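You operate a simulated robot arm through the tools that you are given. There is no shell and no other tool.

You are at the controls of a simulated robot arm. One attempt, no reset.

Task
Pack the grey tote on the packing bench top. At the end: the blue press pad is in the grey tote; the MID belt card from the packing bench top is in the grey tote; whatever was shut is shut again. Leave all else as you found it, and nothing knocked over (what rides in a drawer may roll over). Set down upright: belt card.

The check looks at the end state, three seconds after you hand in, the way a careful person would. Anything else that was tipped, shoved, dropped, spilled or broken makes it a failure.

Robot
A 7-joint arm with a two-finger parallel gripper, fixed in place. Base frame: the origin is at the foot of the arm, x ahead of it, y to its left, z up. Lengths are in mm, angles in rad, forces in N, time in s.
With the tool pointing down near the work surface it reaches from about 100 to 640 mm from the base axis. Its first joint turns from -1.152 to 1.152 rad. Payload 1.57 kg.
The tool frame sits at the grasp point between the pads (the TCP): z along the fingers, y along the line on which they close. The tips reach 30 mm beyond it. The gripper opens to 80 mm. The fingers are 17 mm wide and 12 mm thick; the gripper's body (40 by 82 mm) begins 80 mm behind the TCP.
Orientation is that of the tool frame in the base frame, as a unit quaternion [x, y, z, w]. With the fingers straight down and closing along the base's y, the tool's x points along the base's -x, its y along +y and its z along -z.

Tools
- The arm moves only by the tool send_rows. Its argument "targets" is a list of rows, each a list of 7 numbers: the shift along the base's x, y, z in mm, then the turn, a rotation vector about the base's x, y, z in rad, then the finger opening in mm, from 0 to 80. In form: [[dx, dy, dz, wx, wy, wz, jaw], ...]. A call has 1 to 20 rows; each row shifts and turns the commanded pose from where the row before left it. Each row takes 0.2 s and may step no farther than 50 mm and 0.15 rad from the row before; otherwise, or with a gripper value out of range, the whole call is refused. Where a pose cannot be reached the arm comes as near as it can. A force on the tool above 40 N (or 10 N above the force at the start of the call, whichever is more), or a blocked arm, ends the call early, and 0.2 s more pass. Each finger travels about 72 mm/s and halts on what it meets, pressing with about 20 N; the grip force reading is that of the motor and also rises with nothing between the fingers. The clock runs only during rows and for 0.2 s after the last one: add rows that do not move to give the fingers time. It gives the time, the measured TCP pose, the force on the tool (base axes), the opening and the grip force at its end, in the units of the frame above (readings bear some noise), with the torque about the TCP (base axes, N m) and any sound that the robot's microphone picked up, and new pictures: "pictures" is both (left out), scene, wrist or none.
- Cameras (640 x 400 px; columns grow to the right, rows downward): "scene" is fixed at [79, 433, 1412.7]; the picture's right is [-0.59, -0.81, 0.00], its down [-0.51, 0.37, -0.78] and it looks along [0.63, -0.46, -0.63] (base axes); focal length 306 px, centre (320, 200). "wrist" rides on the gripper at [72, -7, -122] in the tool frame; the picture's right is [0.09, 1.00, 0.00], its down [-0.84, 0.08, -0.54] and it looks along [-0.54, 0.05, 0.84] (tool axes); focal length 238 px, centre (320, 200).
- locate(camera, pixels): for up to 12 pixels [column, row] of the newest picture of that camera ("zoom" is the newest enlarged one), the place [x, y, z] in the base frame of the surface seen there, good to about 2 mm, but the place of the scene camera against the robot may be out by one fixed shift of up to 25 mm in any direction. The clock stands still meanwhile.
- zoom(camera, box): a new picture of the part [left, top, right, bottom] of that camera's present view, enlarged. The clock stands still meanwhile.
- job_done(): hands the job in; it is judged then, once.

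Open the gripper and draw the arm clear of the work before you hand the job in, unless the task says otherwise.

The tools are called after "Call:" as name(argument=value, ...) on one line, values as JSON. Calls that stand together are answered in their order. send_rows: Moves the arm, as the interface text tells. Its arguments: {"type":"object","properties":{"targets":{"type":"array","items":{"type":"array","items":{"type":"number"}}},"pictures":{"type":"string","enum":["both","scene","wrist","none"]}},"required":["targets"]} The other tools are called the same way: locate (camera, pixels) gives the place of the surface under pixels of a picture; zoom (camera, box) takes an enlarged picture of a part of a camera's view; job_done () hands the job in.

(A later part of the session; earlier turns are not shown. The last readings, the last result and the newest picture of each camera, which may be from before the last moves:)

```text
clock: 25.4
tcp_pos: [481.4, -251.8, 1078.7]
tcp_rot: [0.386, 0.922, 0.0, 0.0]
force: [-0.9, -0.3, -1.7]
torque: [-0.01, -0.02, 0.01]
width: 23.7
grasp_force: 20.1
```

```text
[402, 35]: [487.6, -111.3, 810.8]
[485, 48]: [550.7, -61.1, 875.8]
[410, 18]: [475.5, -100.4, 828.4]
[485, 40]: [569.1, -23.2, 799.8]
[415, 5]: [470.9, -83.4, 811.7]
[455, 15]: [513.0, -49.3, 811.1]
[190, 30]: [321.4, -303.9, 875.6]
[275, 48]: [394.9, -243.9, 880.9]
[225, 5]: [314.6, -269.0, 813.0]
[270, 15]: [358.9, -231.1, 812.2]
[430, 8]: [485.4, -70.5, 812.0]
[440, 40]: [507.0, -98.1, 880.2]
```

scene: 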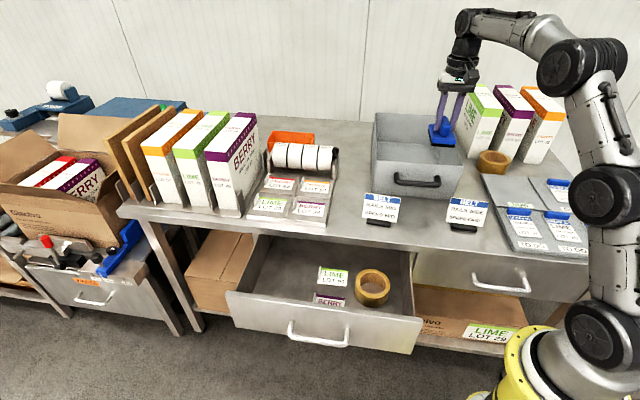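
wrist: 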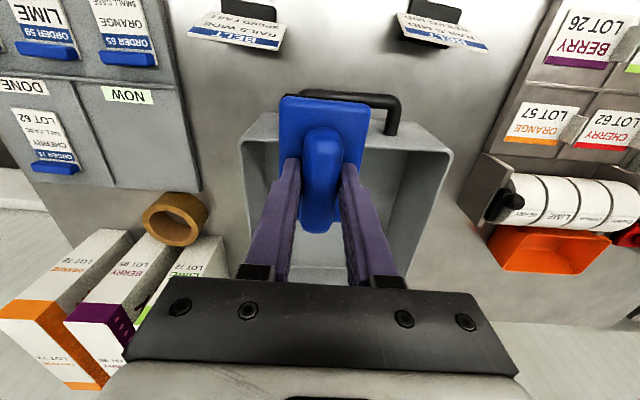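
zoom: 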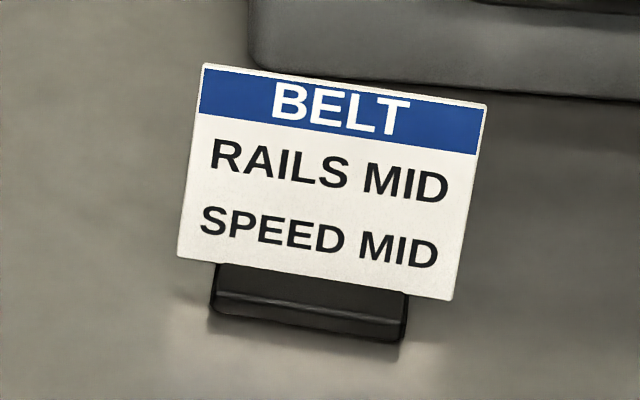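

The card plate is about 95 mm wide, 73 mm tall and leans back ~20°, so it will need a tilted pinch later. First the pad: I'll place it in the front low-side corner of the tote at about (516,-339), coming straight down from above the rim.

Call:
send_rows(targets=[[12, -30, 0, 0, 0, 0, 10], [12, -30, 0, 0, 0, 0, 10], [11, -28, 0, 0, 0, 0, 10], [0, 0, -25, 0, 0, 0, 10], [0, 0, -35, 0, 0, 0, 10], [0, 0, -25, 0, 0, 0, 10], [0, 0, 0, 0, 0, 0, 10]])

```text
clock: 27.0
tcp_pos: [503.9, -321.3, 994.7]
tcp_rot: [0.386, 0.922, -0.001, 0.0]
force: [-0.6, -0.3, -1.5]
torque: [-0.01, 0.0, 0.0]
width: 23.6
grasp_force: 20.3
out of reach, approached as far as the arm can: row 3
```

scene: 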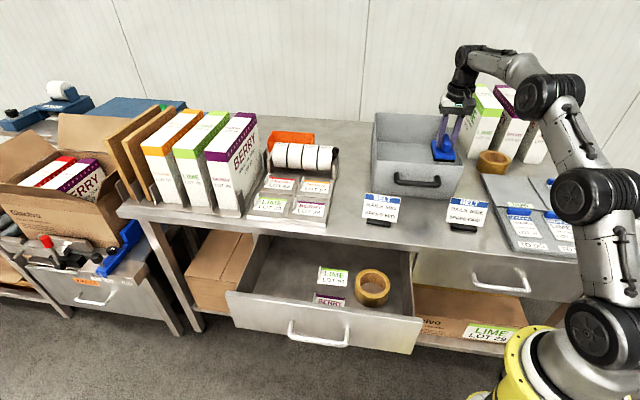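
wrist: 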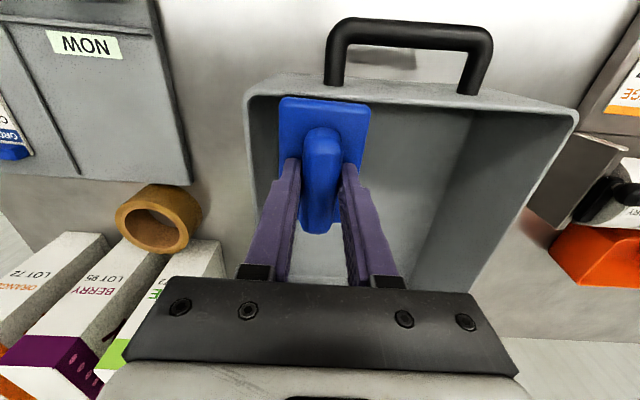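

The arm stopped short at (504,-321) because reach is less at that height. Here, lower, I'll try shifting further inward in small steps before descending past the rim.

Call:
send_rows(targets=[[5, -5, 0, 0, 0, 0, 10], [5, -5, 0, 0, 0, 0, 10], [0, 0, 0, 0, 0, 0, 10]], pictures="none")

```text
clock: 27.8
tcp_pos: [513.1, -333.9, 996.0]
tcp_rot: [0.385, 0.923, 0.0, -0.001]
force: [0.3, -0.2, -2.1]
torque: [0.0, 0.04, 0.0]
width: 23.6
grasp_force: 20.1
```

Now at n≈-599. One more small shift inward, then a look at the pad relative to the rim.

Call:
send_rows(targets=[[5, -5, 0, 0, 0, 0, 10], [0, 0, 0, 0, 0, 0, 10]])

```text
clock: 28.4
tcp_pos: [518.1, -336.1, 994.8]
tcp_rot: [0.386, 0.922, 0.001, 0.0]
force: [0.3, -0.7, -1.0]
torque: [-0.01, 0.01, -0.01]
width: 23.4
grasp_force: 19.8
```

scene: 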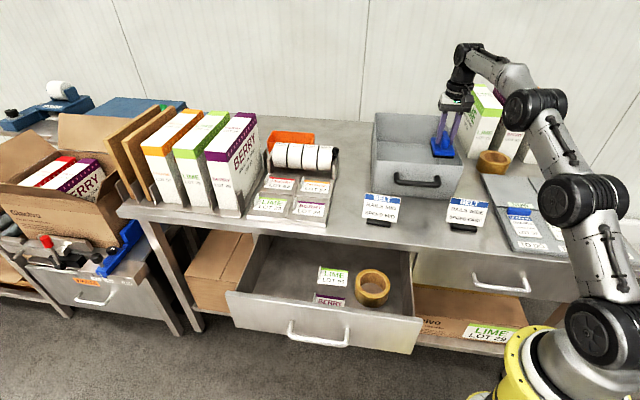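
wrist: 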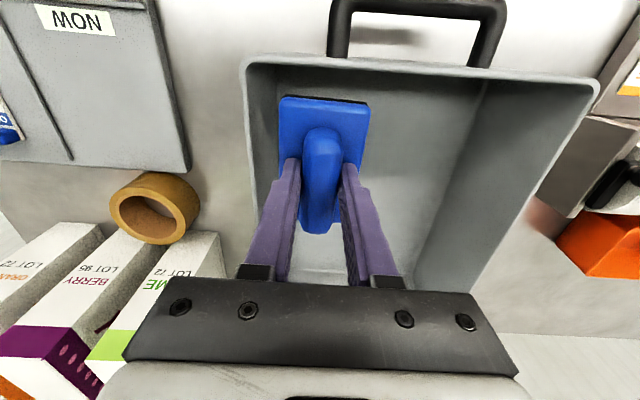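

The pad appears inside the rim outline. I'll verify numerically the gap between pad edges and the rim.

Call:
locate(camera="wrist", pixels=[[247, 120], [256, 190], [300, 62], [500, 72], [260, 65], [281, 98], [368, 104], [279, 170], [362, 160], [345, 70], [400, 150], [400, 200]])

Call:
zoom(camera="wrist", box=[220, 30, 420, 230])

```text
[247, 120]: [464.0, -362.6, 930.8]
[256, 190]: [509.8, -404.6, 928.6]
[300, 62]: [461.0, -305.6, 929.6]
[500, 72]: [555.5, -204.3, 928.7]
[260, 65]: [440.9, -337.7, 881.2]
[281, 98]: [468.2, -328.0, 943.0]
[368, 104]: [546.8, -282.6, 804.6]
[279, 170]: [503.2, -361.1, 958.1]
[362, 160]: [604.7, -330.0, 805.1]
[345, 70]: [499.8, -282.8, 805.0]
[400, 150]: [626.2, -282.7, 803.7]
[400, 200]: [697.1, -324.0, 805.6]
```

```text
2.00 times, centred on (320, 130) of wrist
```

zoom: 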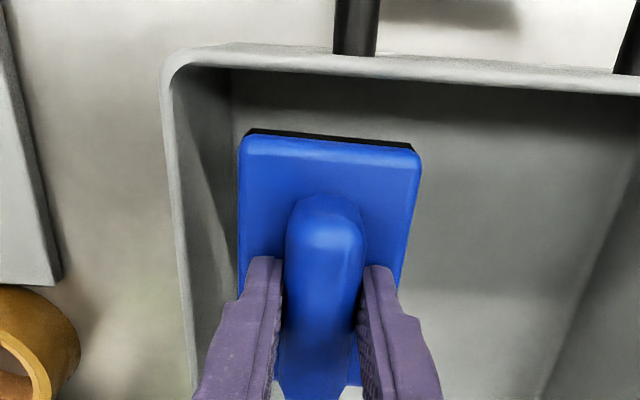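

Pad edges clear the front rim by ~17 mm and the side rim by ~23 mm. I'll lower it straight down, slowing near the floor (z 805, so TCP ≈ 862).

Call:
send_rows(targets=[[0, 0, -25, 0, 0, 0, 10], [0, 0, -30, 0, 0, 0, 10], [0, 0, -30, 0, 0, 0, 10], [0, 0, -20, 0, 0, 0, 10], [0, 0, -12, 0, 0, 0, 10], [0, 0, -6, 0, 0, 0, 10], [0, 0, 0, 0, 0, 0, 10]])

```text
clock: 30.0
tcp_pos: [520.1, -336.5, 868.1]
tcp_rot: [0.386, 0.923, 0.0, 0.0]
force: [-0.5, -0.5, -2.2]
torque: [0.0, 0.04, 0.02]
width: 23.6
grasp_force: 20.1
```

scene: 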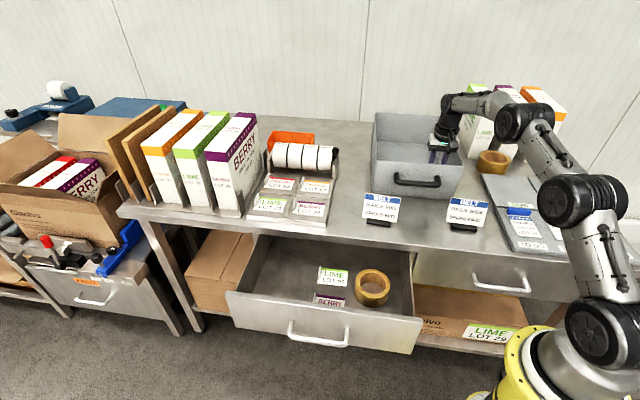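
wrist: 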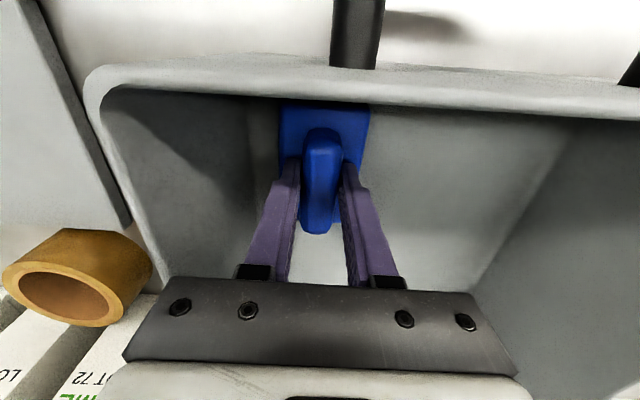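

About 6 mm above the floor. I'll ease it down in 2 mm steps.

Call:
send_rows(targets=[[0, 0, -2, 0, 0, 0, 10], [0, 0, -2, 0, 0, 0, 10], [0, 0, -2, 0, 0, 0, 10], [0, 0, 0, 0, 0, 0, 10]], pictures="none")

```text
clock: 31.0
tcp_pos: [521.0, -337.9, 863.0]
tcp_rot: [0.386, 0.923, 0.0, 0.0]
force: [-0.5, -0.5, -2.2]
torque: [-0.01, 0.01, 0.01]
width: 23.7
grasp_force: 20.0
```

No contact yet (force unchanged). A few more millimetres in 1 mm steps.

Call:
send_rows(targets=[[0, 0, -1, 0, 0, 0, 10], [0, 0, -1, 0, 0, 0, 10], [0, 0, -1, 0, 0, 0, 10], [0, 0, 0, 0, 0, 0, 10]], pictures="none")

```text
clock: 32.0
tcp_pos: [519.8, -337.0, 862.6]
tcp_rot: [0.386, 0.922, 0.0, 0.0]
force: [0.6, -0.3, -1.4]
torque: [0.02, 0.0, -0.02]
width: 23.6
grasp_force: 20.1
```

Call:
send_rows(targets=[[0, 0, -1, 0, 0, 0, 10], [0, 0, -1, 0, 0, 0, 10], [0, 0, 0, 0, 0, 0, 10]], pictures="wrist")

```text
clock: 32.8
tcp_pos: [519.2, -337.6, 861.6]
tcp_rot: [0.386, 0.923, 0.0, 0.001]
force: [-1.0, -1.3, 1.0]
torque: [-0.06, -0.04, 0.0]
width: 23.4
grasp_force: 19.8
```

wrist: 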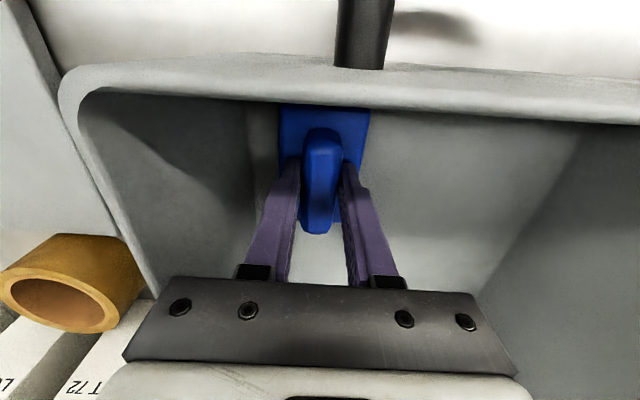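

The vertical force has turned positive (+1 N), so the pad rests on the tote floor. I'll open the fingers and rise straight up.

Call:
send_rows(targets=[[0, 0, 0, 0, 0, 0, 26], [0, 0, 0, 0, 0, 0, 34], [0, 0, 0, 0, 0, 0, 42], [0, 0, 0, 0, 0, 0, 42], [0, 0, 10, 0, 0, 0, 42], [0, 0, 25, 0, 0, 0, 42], [0, 0, 35, 0, 0, 0, 42], [0, 0, 40, 0, 0, 0, 42], [0, 0, 40, 0, 0, 0, 42]])

```text
clock: 34.8
tcp_pos: [517.3, -337.9, 1011.4]
tcp_rot: [0.386, 0.923, 0.001, -0.001]
force: [-0.5, 0.2, -0.4]
torque: [0.03, -0.03, 0.02]
width: 41.9
grasp_force: 0.2
```

scene: 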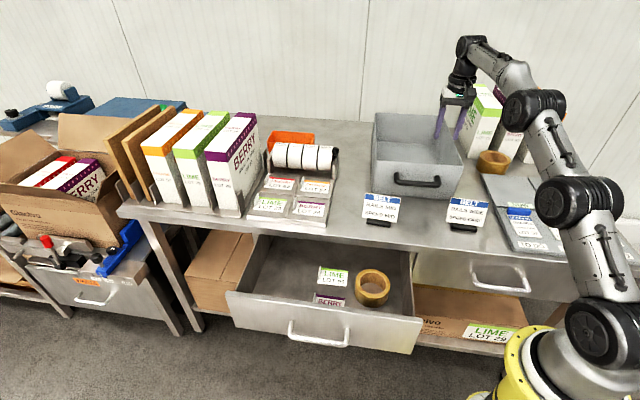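
wrist: 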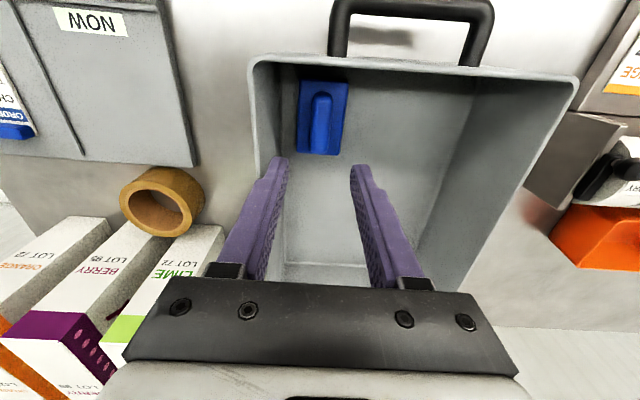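

The pad lies flat in the tote at (322,115). I'll measure it and the remaining free floor for the card.

Call:
locate(camera="wrist", pixels=[[302, 82], [347, 85], [296, 150], [340, 153], [322, 110], [570, 85], [255, 70], [420, 270], [480, 110], [440, 180], [330, 255], [400, 150]])

```text
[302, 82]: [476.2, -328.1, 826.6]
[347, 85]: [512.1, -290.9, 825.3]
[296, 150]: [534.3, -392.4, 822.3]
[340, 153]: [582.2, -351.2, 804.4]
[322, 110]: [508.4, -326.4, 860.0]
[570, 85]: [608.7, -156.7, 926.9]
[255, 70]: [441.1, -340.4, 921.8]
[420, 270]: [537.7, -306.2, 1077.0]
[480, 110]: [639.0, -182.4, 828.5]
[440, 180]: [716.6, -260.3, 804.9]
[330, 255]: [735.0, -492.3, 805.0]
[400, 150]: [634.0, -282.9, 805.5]
```

Pad occupies t 100–156, leaving plenty of room on the other side (t up to 323). Now I'll move over to view the MID card from the front at a safe height.

Call:
send_rows(targets=[[-8, 25, 0, 0, 0, 0, 60], [-10, 40, 0, 0, 0, 0, 60], [-10, 40, 0, 0, 0, 0, 60], [-10, 42, 0, 0, 0, 0, 60], [-10, 42, 0, 0, 0, 0, 60], [-10, 42, 0, 0, 0, 0, 60], [-10, 42, 0, 0, 0, 0, 60], [-9, 40, 0, 0, 0, 0, 60], [0, 0, -15, 0, 0, 0, 60], [0, 0, 0, 0, 0, 0, 60]])

```text
clock: 37.0
tcp_pos: [443.1, -20.7, 991.9]
tcp_rot: [0.386, 0.922, 0.0, 0.001]
force: [-0.1, 0.3, -0.2]
torque: [-0.01, 0.01, -0.02]
width: 60.2
grasp_force: 0.0
```

scene: 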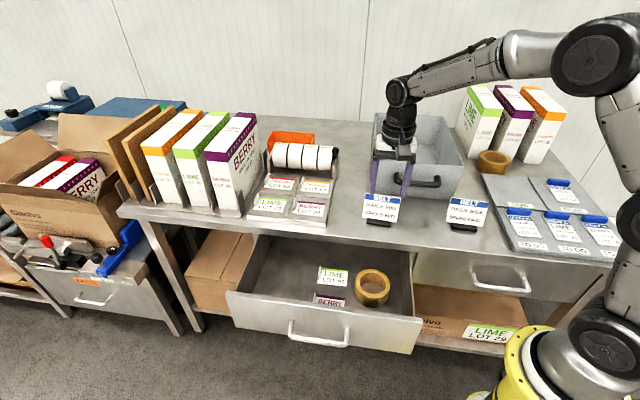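
wrist: 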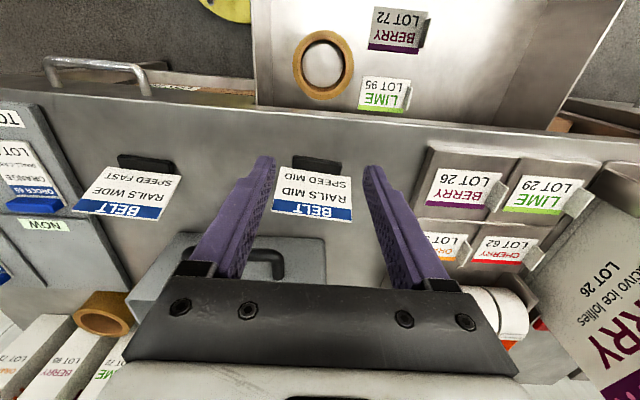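

The card is centred at (313,190). I'll zoom and measure its corners.

Call:
zoom(camera="wrist", box=[255, 145, 375, 235])

```text
4.44 times, centred on (315, 190) of wrist
```

zoom: 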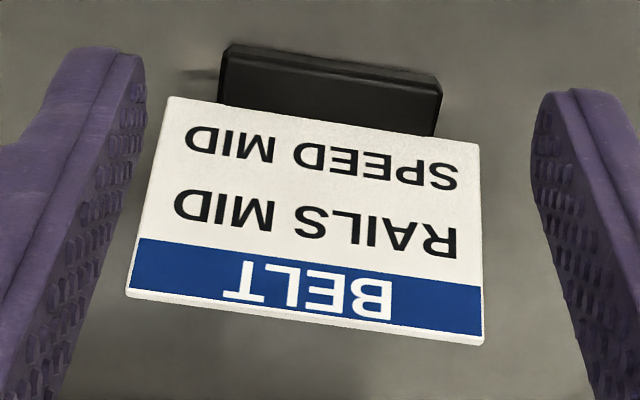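

Call:
locate(camera="zoom", pixels=[[175, 103], [472, 148], [132, 285], [478, 330], [300, 122], [305, 300], [225, 90], [430, 122], [235, 55], [435, 90], [335, 75], [310, 210]])

```text
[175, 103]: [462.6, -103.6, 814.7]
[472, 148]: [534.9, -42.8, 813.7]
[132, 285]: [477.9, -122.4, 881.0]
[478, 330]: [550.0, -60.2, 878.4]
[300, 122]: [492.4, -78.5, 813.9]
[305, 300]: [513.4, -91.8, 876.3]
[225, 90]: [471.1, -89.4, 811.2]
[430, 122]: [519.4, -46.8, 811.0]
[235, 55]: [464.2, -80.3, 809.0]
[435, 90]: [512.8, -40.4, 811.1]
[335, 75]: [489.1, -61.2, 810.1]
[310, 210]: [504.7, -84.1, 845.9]
```

The card is 95 wide at about 40.4°, leaning back 19.8°, plate bottom centre (499,-73,814). I'll turn the tool to match (fingers closing through the plate's thickness), tilt 20°, and go to a pre-grasp 100 mm above along the plate direction.

Call:
send_rows(targets=[[8, -8, 10, 0, 0, 0.1361, 60], [8, -8, 10, 0, 0, 0.1361, 60], [8, -8, 0, 0, 0, 0.1361, 60], [8, -8, 0, 0, 0, 0.1361, 60], [8, -8, 0, 0, 0, 0.1361, 60], [8, -8, 0, 0, 0, 0.1361, 60], [8, -8, 0, 0, 0, 0.1361, 60], [8, -8, 0, 0, 0, 0.1361, 60], [8, -8, 0, 0, 0, 0.1361, 60], [8, -8, 0, 0, 0, 0.1361, 60], [9, -10, 0, 0, 0, 0.1361, 60], [0, 0, -5, 0.0886, 0.0754, 0, 60], [0, 0, -10, 0.0886, 0.0754, 0, 60], [0, 0, -10, 0.0886, 0.0754, 0, 60], [0, 0, 0, 0, 0, 0, 60]])

```text
clock: 40.2
tcp_pos: [532.7, -117.1, 990.4]
tcp_rot: [-0.34, 0.924, 0.164, -0.06]
force: [0.2, 0.4, 0.2]
torque: [0.0, -0.01, 0.0]
width: 60.3
grasp_force: 0.0
```

scene: 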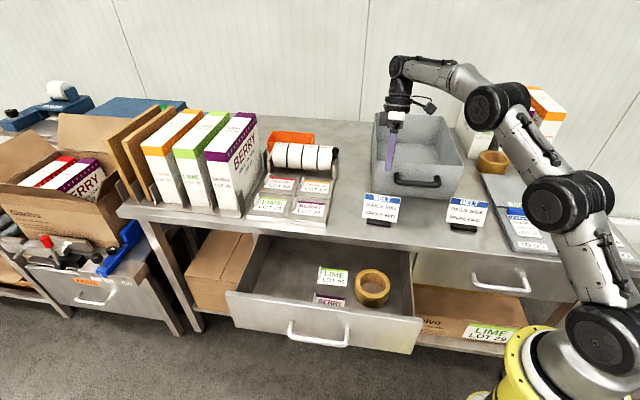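
wrist: 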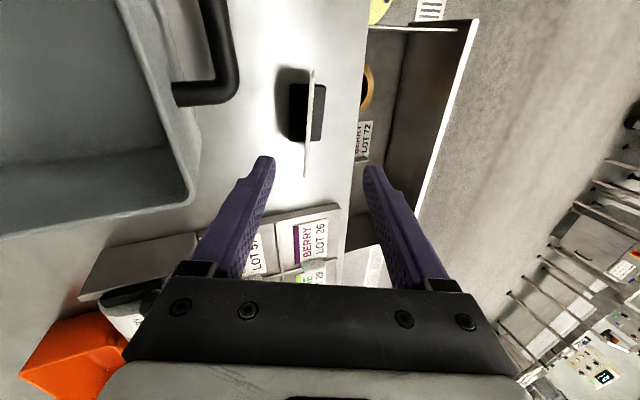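

The card is seen edge-on at (308,125), confirming alignment; it is ~10 mm off centre toward the tote side. I'll shift to centre it and descend 90 mm along the plate direction.

Call:
send_rows(targets=[[8, -5.6, -3.4, 0, 0, 0, 60], [-5, 5.9, -21.1, 0, 0, 0, 60], [-5, 5.9, -21.1, 0, 0, 0, 60], [-5, 5.8, -21.2, 0, 0, 0, 60], [-5, 5.8, -21.2, 0, 0, 0, 60], [0, 0, 0, 0, 0, 0, 60]])

```text
clock: 41.6
tcp_pos: [519.8, -95.8, 901.2]
tcp_rot: [-0.34, 0.924, 0.163, -0.061]
force: [0.4, 0.2, 0.3]
torque: [-0.05, 0.0, 0.0]
width: 60.1
grasp_force: 0.1
```

scene: 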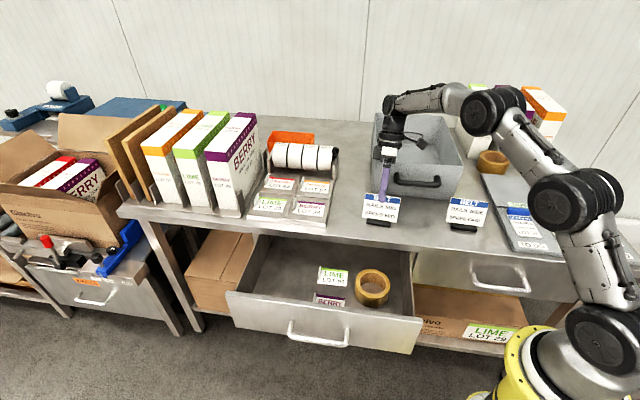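
wrist: 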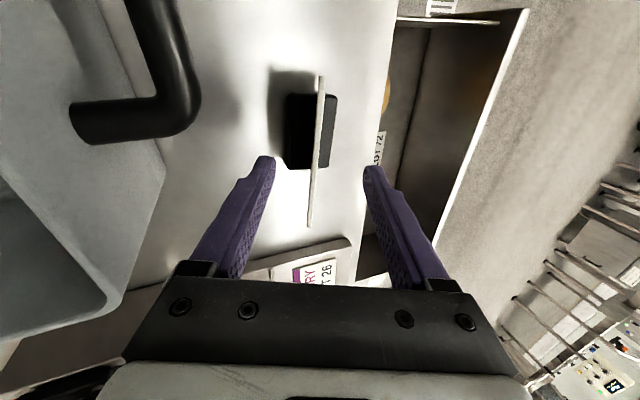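

The plate is now centred between the fingers at (318,150). I'll descend the last 45 mm along the plate with the jaw at 46.

Call:
send_rows(targets=[[-3.3, 3.5, -14.3, 0, 0, 0, 50], [-3.3, 3.5, -14.3, 0, 0, 0, 46], [-3.2, 3.5, -13.7, 0, 0, 0, 46], [0, 0, 0, 0, 0, 0, 46]])

```text
clock: 42.6
tcp_pos: [509.9, -86.4, 858.3]
tcp_rot: [-0.34, 0.924, 0.163, -0.06]
force: [0.0, -0.3, 0.9]
torque: [0.03, 0.0, -0.03]
width: 46.1
grasp_force: 0.1
```

scene: 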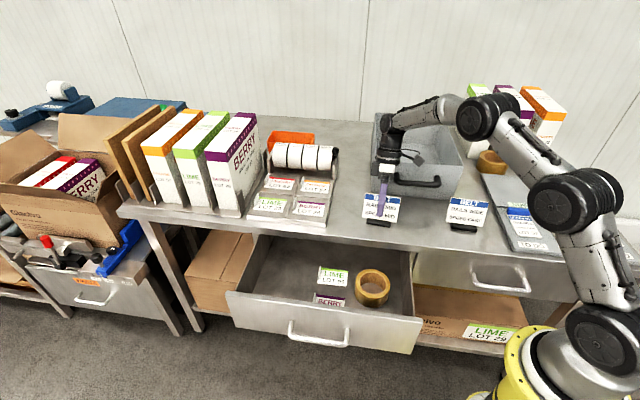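
wrist: 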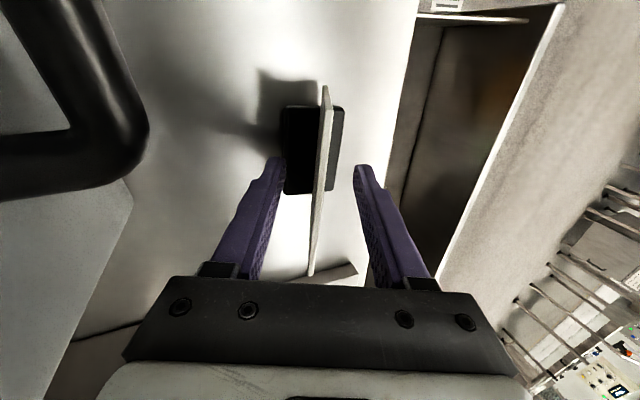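

Well centred. I'll close the fingers on the plate.

Call:
send_rows(targets=[[0, 0, 0, 0, 0, 0, 30], [0, 0, 0, 0, 0, 0, 16], [0, 0, 0, 0, 0, 0, 6], [0, 0, 0, 0, 0, 0, 0], [0, 0, 0, 0, 0, 0, 0]])

```text
clock: 43.8
tcp_pos: [512.1, -87.2, 859.5]
tcp_rot: [-0.34, 0.924, 0.163, -0.06]
force: [0.1, -0.2, 0.1]
torque: [0.01, -0.05, -0.02]
width: 3.5
grasp_force: 20.1
```

scene: 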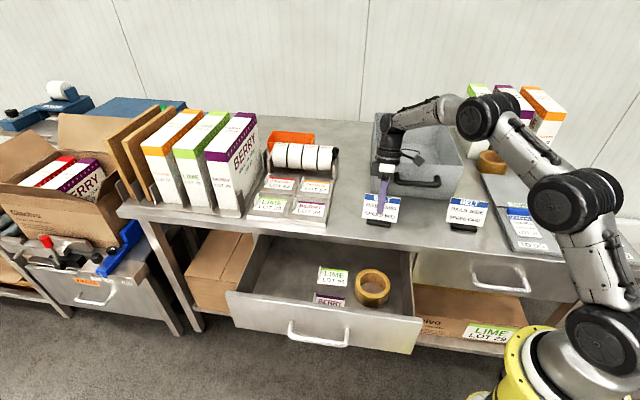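
wrist: 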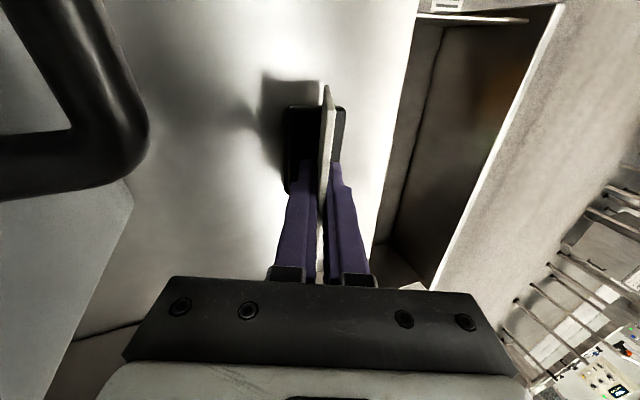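

The plate is gripped (3.5 mm). I'll lift straight up gently, well above the tote rim height.

Call:
send_rows(targets=[[0, 0, 5, 0, 0, 0, 0], [0, 0, 10, 0, 0, 0, 0], [0, 0, 20, 0, 0, 0, 0], [0, 0, 30, 0, 0, 0, 0], [0, 0, 35, 0, 0, 0, 0], [0, 0, 35, 0, 0, 0, 0], [0, 0, 35, 0, 0, 0, 0], [0, 0, 0, 0, 0, 0, 0]])

```text
clock: 45.6
tcp_pos: [510.5, -86.5, 1030.7]
tcp_rot: [-0.34, 0.924, 0.163, -0.059]
force: [0.4, 0.1, -0.2]
torque: [-0.02, -0.03, -0.02]
width: 3.6
grasp_force: 19.4
```

scene: 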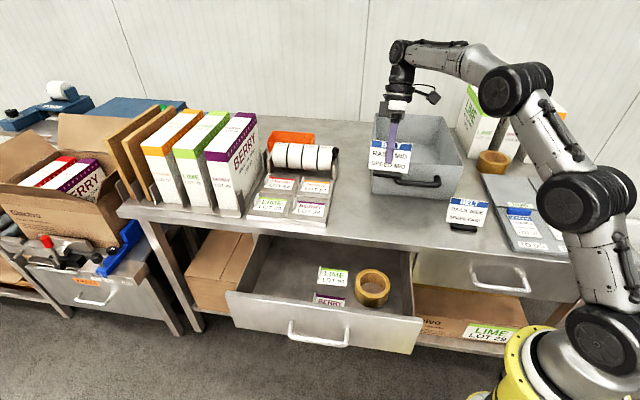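
wrist: 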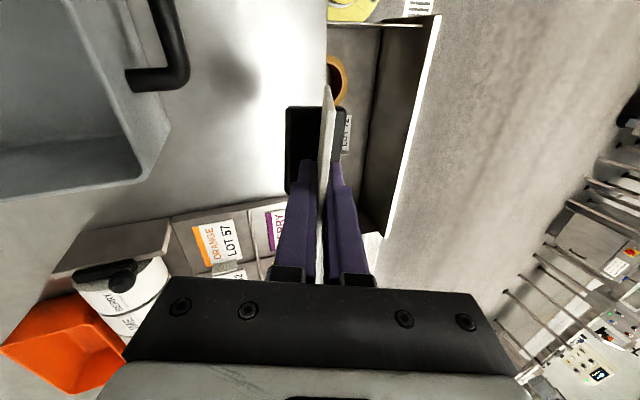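

The card is lifted level and secure. For reach and to keep the gripper clear of the front rim, I'll place it turned by about 180° (leaning toward the robot side); I'll rotate about the vertical at this safe height, first half now.

Call:
send_rows(targets=[[0, 0, 0, 0, 0, -0.08, 0], [0, 0, 0, 0, 0, -0.14, 0], [0, 0, 0, 0, 0, -0.14, 0], [0, 0, 0, 0, 0, -0.14, 0], [0, 0, 0, 0, 0, -0.14, 0], [0, 0, 0, 0, 0, -0.14, 0], [0, 0, 0, 0, 0, -0.14, 0], [0, 0, 0, 0, 0, -0.14, 0], [0, 0, 0, 0, 0, -0.14, 0], [0, 0, 0, 0, 0, -0.14, 0], [0, 0, 0, 0, 0, -0.14, 0], [0, 0, 0, 0, 0, -0.08, 0], [0, 0, 0, 0, 0, 0, 0]])

```text
clock: 48.4
tcp_pos: [510.1, -85.9, 1029.8]
tcp_rot: [0.408, 0.896, 0.158, 0.072]
force: [-0.1, 0.0, -1.7]
torque: [0.0, 0.0, 0.01]
width: 3.8
grasp_force: 19.9
```

scene: 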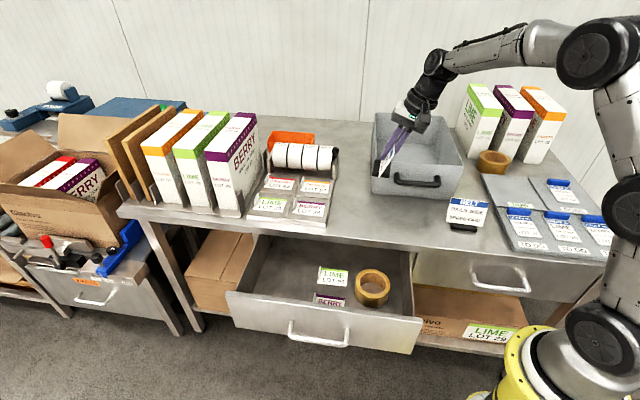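
wrist: 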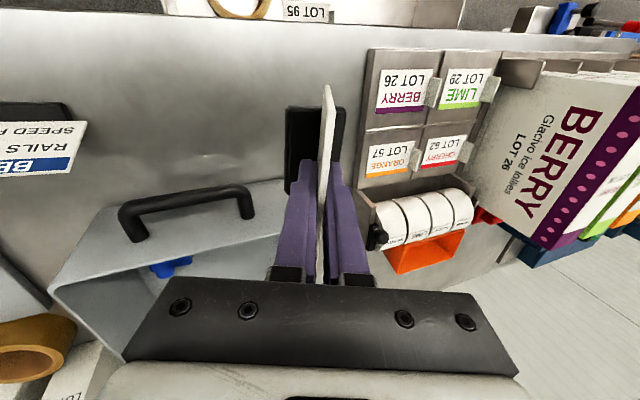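

Half-way, card steady in the grip. Continuing the turn in place.

Call:
send_rows(targets=[[0, 0, 0, 0, 0, -0.08, 0], [0, 0, 0, 0, 0, -0.14, 0], [0, 0, 0, 0, 0, -0.14, 0], [0, 0, 0, 0, 0, -0.14, 0], [0, 0, 0, 0, 0, -0.14, 0], [0, 0, 0, 0, 0, -0.14, 0], [0, 0, 0, 0, 0, -0.14, 0], [0, 0, 0, 0, 0, -0.14, 0], [0, 0, 0, 0, 0, -0.14, 0], [0, 0, 0, 0, 0, -0.14, 0], [0, 0, 0, 0, 0, -0.137, 0], [0, 0, 0, 0, 0, 0, 0]])

```text
clock: 51.0
tcp_pos: [508.9, -86.3, 1028.8]
tcp_rot: [0.905, 0.388, 0.067, 0.161]
force: [0.2, 0.3, -0.6]
torque: [0.01, 0.03, 0.04]
width: 3.6
grasp_force: 20.1
```

scene: 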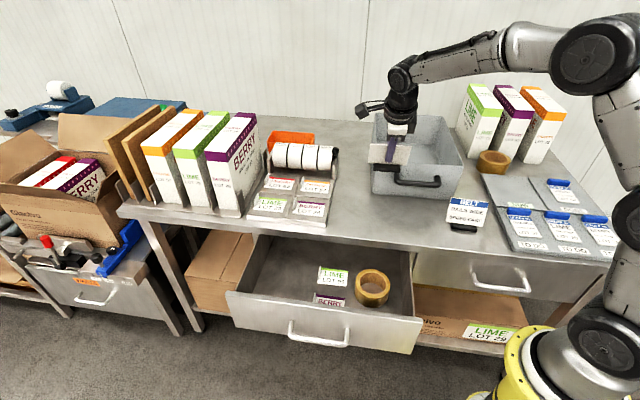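
wrist: 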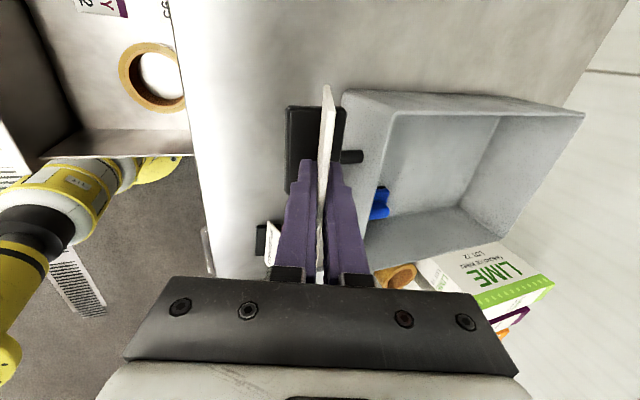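

The card is now oriented for placing. I'll move it over the tote opening at z≈1010 toward (612,-279), keeping the base above the rim.

Call:
send_rows(targets=[[15, -28, 0, 0, 0, 0, 0], [20, -38, 0, 0, 0, 0, 0], [20, -38, -5, 0, 0, 0, 0], [20, -38, -5, 0, 0, 0, 0], [15, -28, -5, 0, 0, 0, 0], [8, -15, -4, 0, 0, 0, 0], [0, 0, 0, 0, 0, 0, 0]])

```text
clock: 52.6
tcp_pos: [609.0, -270.3, 1015.4]
tcp_rot: [0.905, 0.388, 0.069, 0.159]
force: [-0.1, 0.2, -0.8]
torque: [-0.01, 0.05, 0.03]
width: 3.7
grasp_force: 19.8
```

scene: 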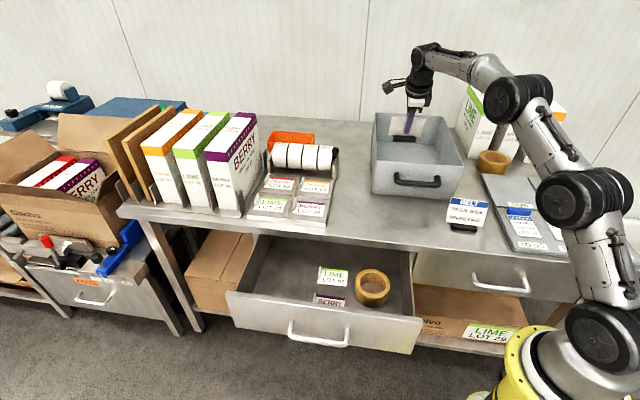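
wrist: 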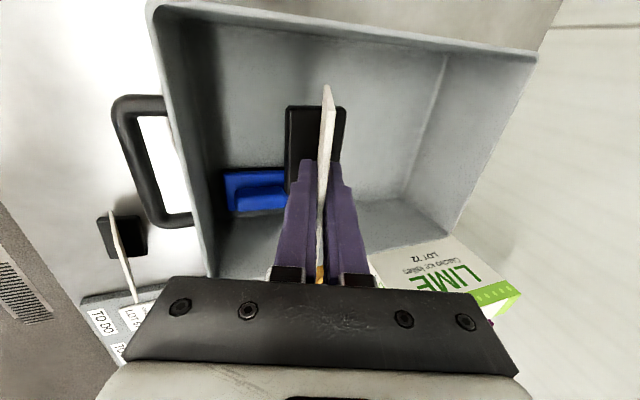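

Over the tote interior now at t≈240, n≈-622. I'll shift 14 mm deeper for gripper/rim clearance and lower partway.

Call:
send_rows(targets=[[5, -5, -5, 0, 0, 0, 0], [5, -5, -10, 0, 0, 0, 0], [0, 0, -20, 0, 0, 0, 0], [0, 0, -25, 0, 0, 0, 0], [0, 0, -25, 0, 0, 0, 0], [0, 0, 0, 0, 0, 0, 0]])

```text
clock: 54.0
tcp_pos: [620.9, -282.0, 925.6]
tcp_rot: [0.905, 0.388, 0.068, 0.159]
force: [0.1, -0.9, -1.0]
torque: [-0.02, -0.02, 0.01]
width: 3.6
grasp_force: 20.1
```

scene: 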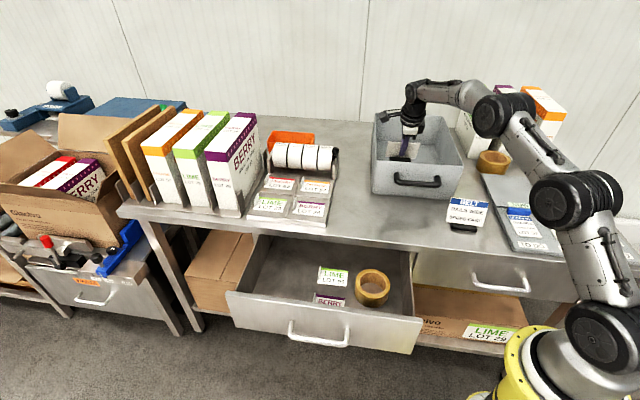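
wrist: 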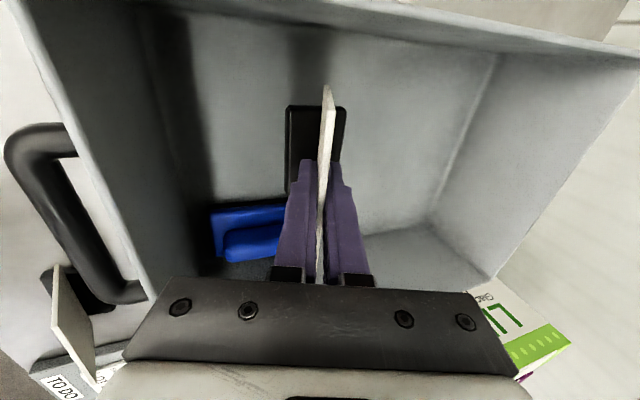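

Clear on all sides; base is about 60 mm above the tote floor. Lowering further, slowing at the end.

Call:
send_rows(targets=[[0, 0, -20, 0, 0, 0, 0], [0, 0, -18, 0, 0, 0, 0], [0, 0, -10, 0, 0, 0, 0], [0, 0, -6, 0, 0, 0, 0], [0, 0, 0, 0, 0, 0, 0]])

```text
clock: 55.2
tcp_pos: [617.5, -280.7, 872.9]
tcp_rot: [0.905, 0.388, 0.068, 0.16]
force: [-0.6, 0.3, -1.3]
torque: [0.0, -0.01, -0.03]
width: 3.7
grasp_force: 19.5
```

scene: 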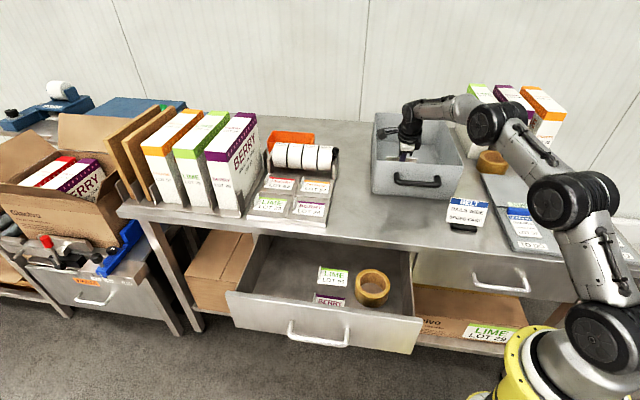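
wrist: 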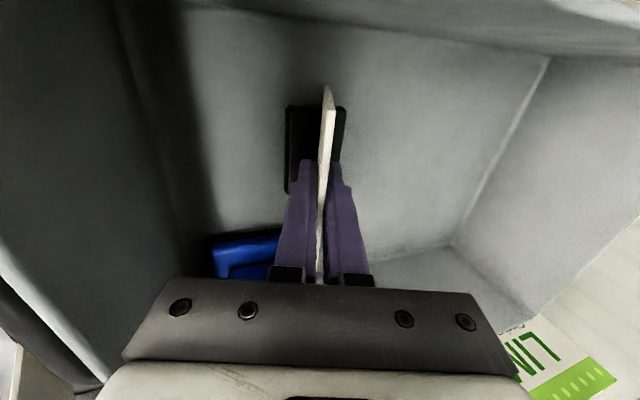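

About 9 mm above expected contact. Easing down in 2 mm steps.

Call:
send_rows(targets=[[0, 0, -2, 0, 0, 0, 0], [0, 0, -2, 0, 0, 0, 0], [0, 0, -2, 0, 0, 0, 0], [0, 0, 0, 0, 0, 0, 0]], pictures="none")

```text
clock: 56.2
tcp_pos: [616.6, -279.8, 865.7]
tcp_rot: [0.905, 0.388, 0.068, 0.16]
force: [-0.2, -0.7, -0.5]
torque: [0.02, 0.03, 0.0]
width: 3.7
grasp_force: 20.2
```

Call:
send_rows(targets=[[0, 0, -1, 0, 0, 0, 0], [0, 0, -1, 0, 0, 0, 0], [0, 0, 0, 0, 0, 0, 0]], pictures="none")

```text
clock: 57.0
tcp_pos: [618.2, -280.6, 864.2]
tcp_rot: [0.905, 0.387, 0.069, 0.16]
force: [-0.5, -0.3, 3.0]
torque: [-0.05, 0.13, -0.01]
width: 3.6
grasp_force: 20.0
```

Contact is felt (+3 N), so the card base is on the floor. I'll open gently and check before withdrawing.

Call:
send_rows(targets=[[0, 0, 0, 0, 0, 0, 8], [0, 0, 0, 0, 0, 0, 16], [0, 0, 0, 0, 0, 0, 26], [0, 0, 0, 0, 0, 0, 34], [0, 0, 0, 0, 0, 0, 34]])

```text
clock: 58.2
tcp_pos: [618.1, -281.2, 864.0]
tcp_rot: [0.905, 0.388, 0.069, 0.16]
force: [-0.4, 0.9, -0.3]
torque: [-0.01, 0.02, 0.0]
width: 34.1
grasp_force: 0.1
```

scene: 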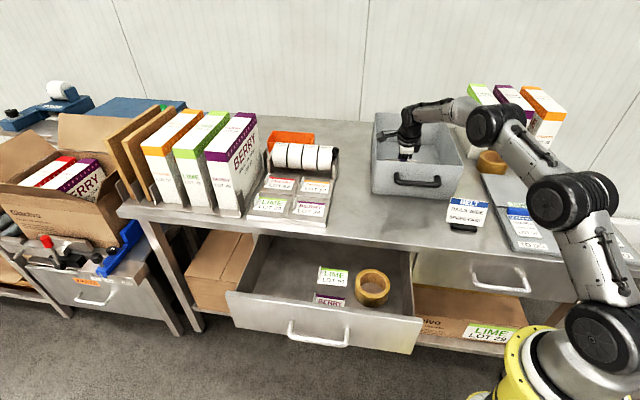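
wrist: 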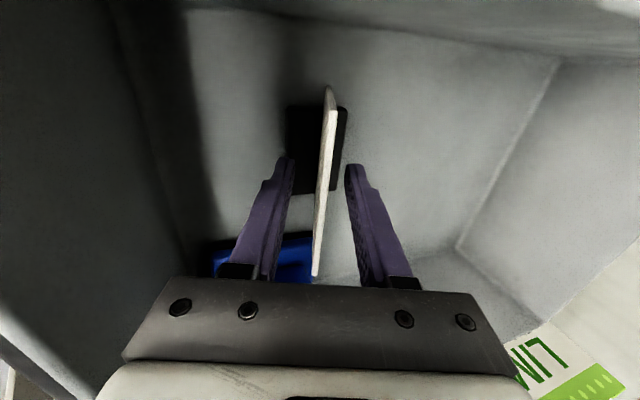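

The card stands free between the open fingers, centred and unmoved. I'll withdraw along the plate direction.

Call:
send_rows(targets=[[-2.5, 2.4, 9.4, 0, 0, 0, 34], [-5, 4.8, 18.8, 0, 0, 0, 34], [-7.4, 7.2, 28.2, 0, 0, 0, 34], [-7.4, 7.2, 28.2, 0, 0, 0, 34], [-7.4, 7.2, 28.2, 0, 0, 0, 34], [-7.4, 7.2, 28.2, 0, 0, 0, 34], [0, 0, 0, 0, 0, 0, 34]])

```text
clock: 59.8
tcp_pos: [578.7, -244.3, 1006.3]
tcp_rot: [0.905, 0.388, 0.068, 0.159]
force: [-0.3, -0.5, 0.4]
torque: [-0.03, 0.02, -0.02]
width: 34.0
grasp_force: 0.1
```

scene: 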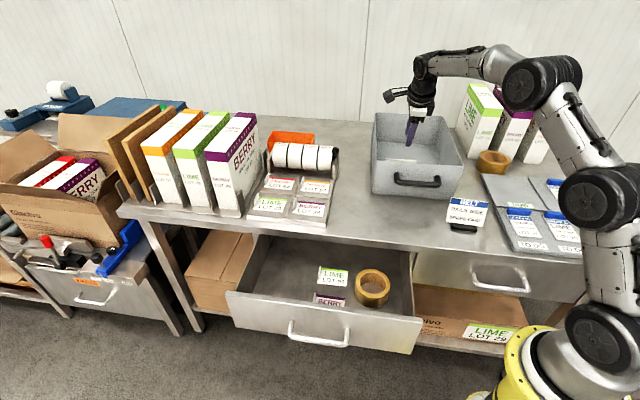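
wrist: 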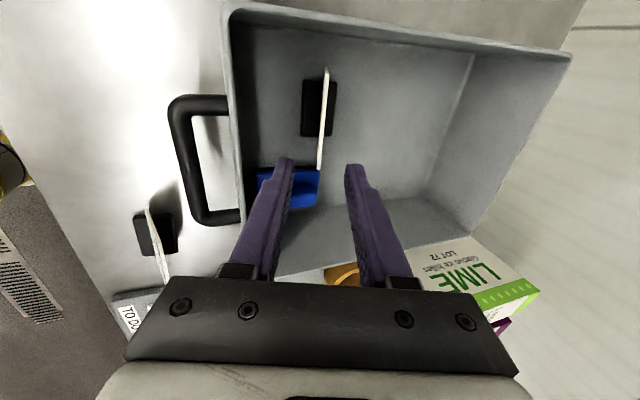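

The card stands upright and the pad is flat in the tote. Now to shut the drawer: I'll straighten the tool and turn back toward the handle orientation while moving over the bench at a safe height.

Call:
send_rows(targets=[[-6, 6, 8, 0, 0, 0, 34], [-10, 10, 5, 0.081, 0.0834, 0, 34], [-10, 12, 0, 0.081, 0.0834, 0, 34], [-10, 20, 0, 0.081, 0.0834, 0, 34], [-12, 25, 0, 0, 0, 0.1417, 34], [-12, 25, 0, 0, 0, 0.1417, 34], [-12, 25, 0, 0, 0, 0.1417, 34], [-12, 25, 0, 0, 0, 0.1417, 34], [-12, 25, 0, 0, 0, 0.1417, 34], [-12, 25, 0, 0, 0, 0.1417, 34], [-12, 25, 0, 0, 0, 0.1417, 34], [-12, 25, 0, 0, 0, 0.1417, 34], [-12, 25, 0, 0, 0, 0.1417, 34], [-12, 25, 0, 0, 0, 0.1417, 34], [-12, 25, 0, 0, 0, 0.1417, 34], [-12, 25, 0, 0, 0, 0.1417, 34], [0, 0, 0, 0, 0, 0, 34]])

```text
clock: 63.4
tcp_pos: [401.7, 103.9, 1018.1]
tcp_rot: [0.31, 0.951, 0.001, -0.001]
force: [0.2, -0.2, 1.0]
torque: [-0.02, -0.01, 0.03]
width: 34.1
grasp_force: 0.1
```

scene: 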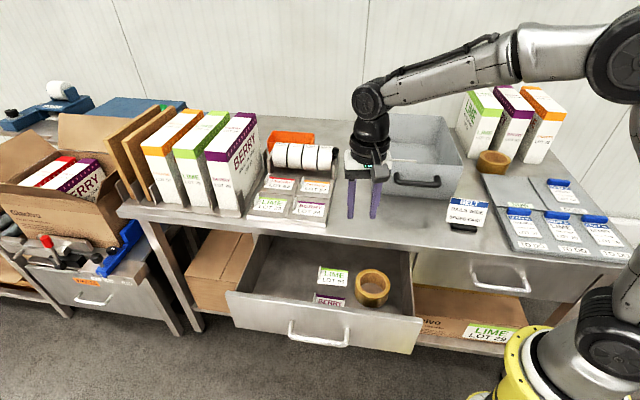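
wrist: 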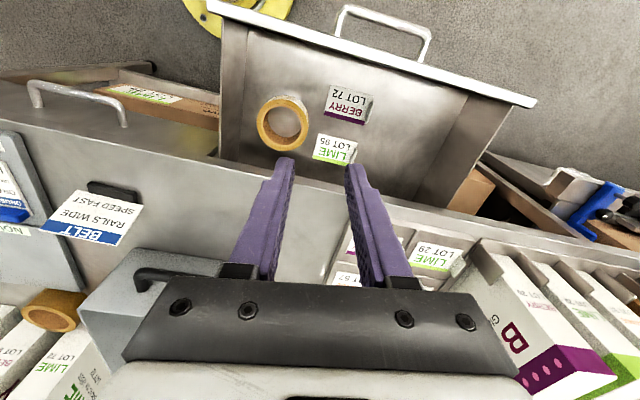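

Drawer still open as left, handle at (385,30) in the wrist view. I'll finish the turn and tilt 45° again, ending above and in front of the handle.

Call:
send_rows(targets=[[-8.6, 19.1, -8, 0, 0, 0.1417, 40], [-8.6, 19.1, -8, 0, 0, 0.1417, 40], [-8.6, 19.1, -8, 0, 0, 0.1417, 40], [-8.6, 19.1, -8, 0, 0, 0.1417, 40], [-8.6, 19.1, -8, 0, 0, 0.1417, 40], [-8.6, 19.1, -8, 0, 0, 0.1417, 40], [-8.6, 19.1, -8, 0, 0, 0.1417, 40], [-8.6, 19.1, -8, 0, 0, 0.1417, 40], [-8.6, 19.1, -8, 0, 0, 0.1417, 40], [-8.3, 19.1, -8, 0, 0, 0.1417, 40], [0, 0, -5, -0.0925, -0.0925, 0, 40], [0, 0, -10, -0.0925, -0.0925, 0, 40], [0, 0, -10, -0.0925, -0.0925, 0, 40], [0, 0, -10, -0.0925, -0.0925, 0, 40], [0, 0, -10, -0.0925, -0.0925, 0, 40], [0, 0, -10, -0.0925, -0.0925, 0, 40], [0, 0, 0, 0, 0, 0, 40]])

```text
clock: 67.0
tcp_pos: [315.8, 293.4, 883.5]
tcp_rot: [-0.353, 0.853, -0.355, 0.146]
force: [-0.6, 0.3, -0.7]
torque: [0.0, 0.02, -0.02]
width: 40.1
grasp_force: 0.1
```

scene: 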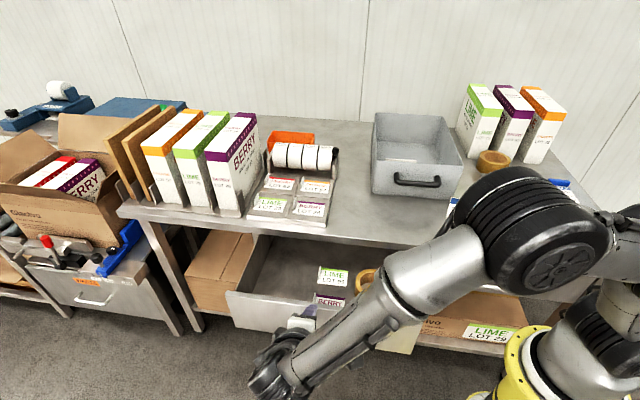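
wrist: 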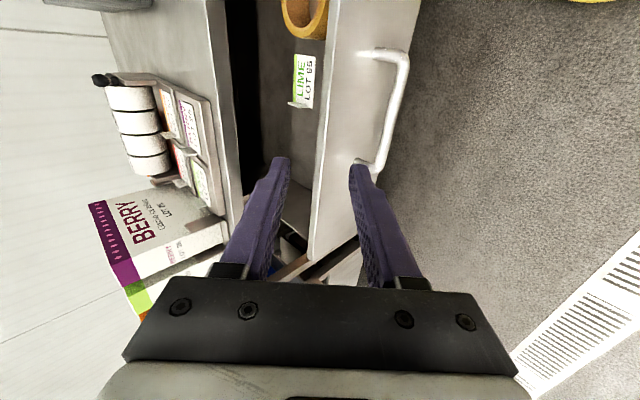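

Aligned as before. I'll descend to the pre-grasp height by retracing my earlier exit path, then check.

Call:
send_rows(targets=[[0, 0, -35, 0, 0, 0, 40], [0, 0, -35, 0, 0, 0, 40], [0, 0, -33, 0, 0, 0, 40], [6, -6, -30, 0, 0, 0, 40], [0, 0, 0, 0, 0, 0, 40]])

```text
clock: 68.2
tcp_pos: [319.9, 286.9, 752.4]
tcp_rot: [-0.354, 0.854, -0.353, 0.146]
force: [0.3, 0.2, -0.7]
torque: [0.01, 0.0, -0.01]
width: 39.9
grasp_force: 0.0
```

scene: 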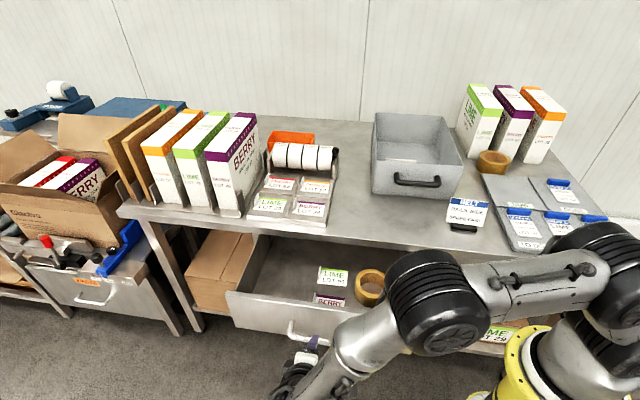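
wrist: 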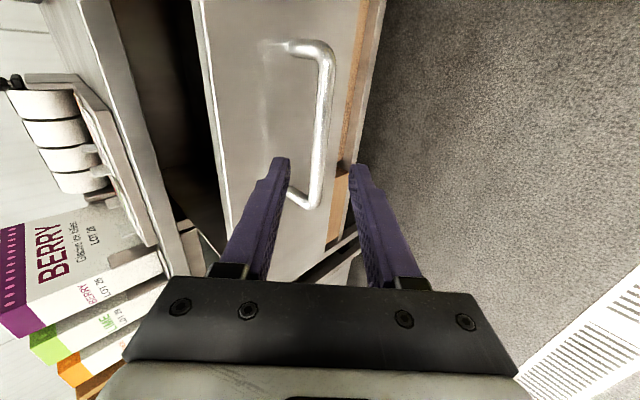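

The handle bar is centred between the fingers at (322,130). Advancing onto it, then closing.

Call:
send_rows(targets=[[11.7, -11.3, -17, 0, 0, 0, 40], [11.7, -11.3, -17, 0, 0, 0, 40], [11.7, -11.2, -15.5, 0, 0, 0, 40], [0, 0, 0, 0, 0, 0, 40], [0, 0, 0, 0, 0, 0, 22], [0, 0, 0, 0, 0, 0, 5], [0, 0, 0, 0, 0, 0, 5], [0, 0, 0, 0, 0, 0, 5]])

```text
clock: 70.0
tcp_pos: [355.3, 256.1, 701.8]
tcp_rot: [-0.353, 0.854, -0.354, 0.145]
force: [-0.3, -2.6, 12.7]
torque: [-0.37, 0.1, -0.65]
width: 14.0
grasp_force: 29.8
```

scene: 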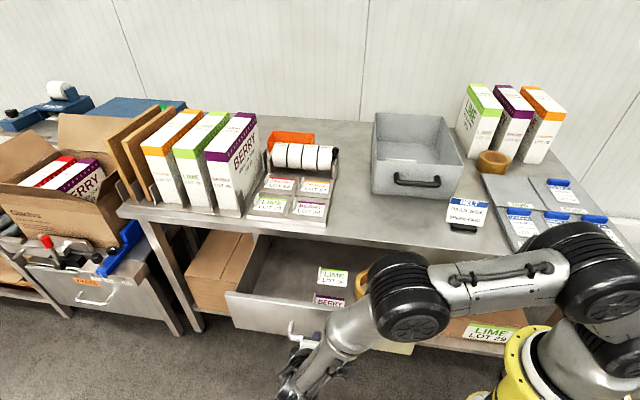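
wrist: 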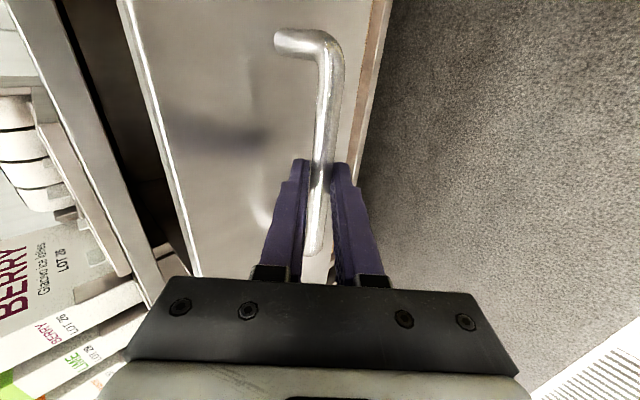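

Handle held again (14 mm). I'll push the drawer in smoothly along (0.707,-0.707), most of the way first.

Call:
send_rows(targets=[[0, 0, 1.5, 0, 0, 0, 5], [5, -5, 0, 0, 0, 0, 5], [9, -9, 0, 0, 0, 0, 5], [11, -11, 0, 0, 0, 0, 5], [11, -11, 0, 0, 0, 0, 5], [11, -11, 0, 0, 0, 0, 5], [11, -11, 0, 0, 0, 0, 5], [11, -11, 0, 0, 0, 0, 5], [11, -11, 0, 0, 0, 0, 5], [11, -11, 0, 0, 0, 0, 5], [11, -11, 0, 0, 0, 0, 5], [11, -11, 0, 0, 0, 0, 5], [11, -11, 0, 0, 0, 0, 5], [8, -8, 0, 0, 0, 0, 5], [0, 0, 0, 0, 0, 0, 5]])

```text
clock: 73.2
tcp_pos: [488.4, 123.5, 703.2]
tcp_rot: [-0.352, 0.854, -0.355, 0.145]
force: [-3.3, -3.7, 25.1]
torque: [-0.2, -0.27, -0.21]
width: 13.9
grasp_force: 30.2
```

scene: 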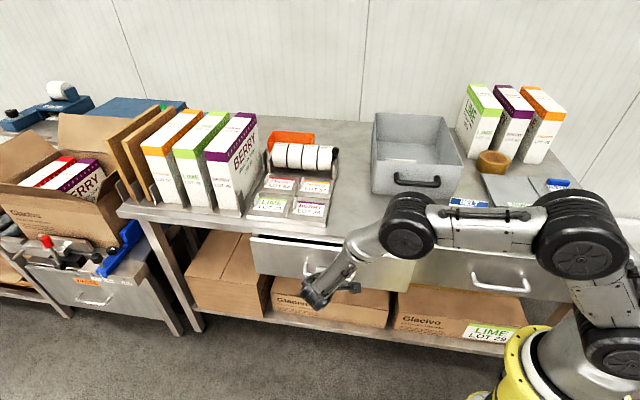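
wrist: 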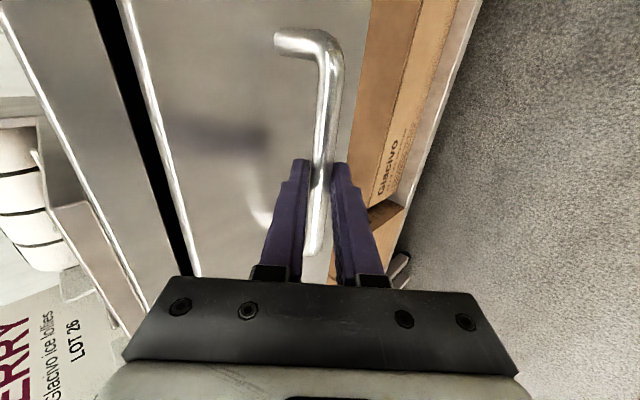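

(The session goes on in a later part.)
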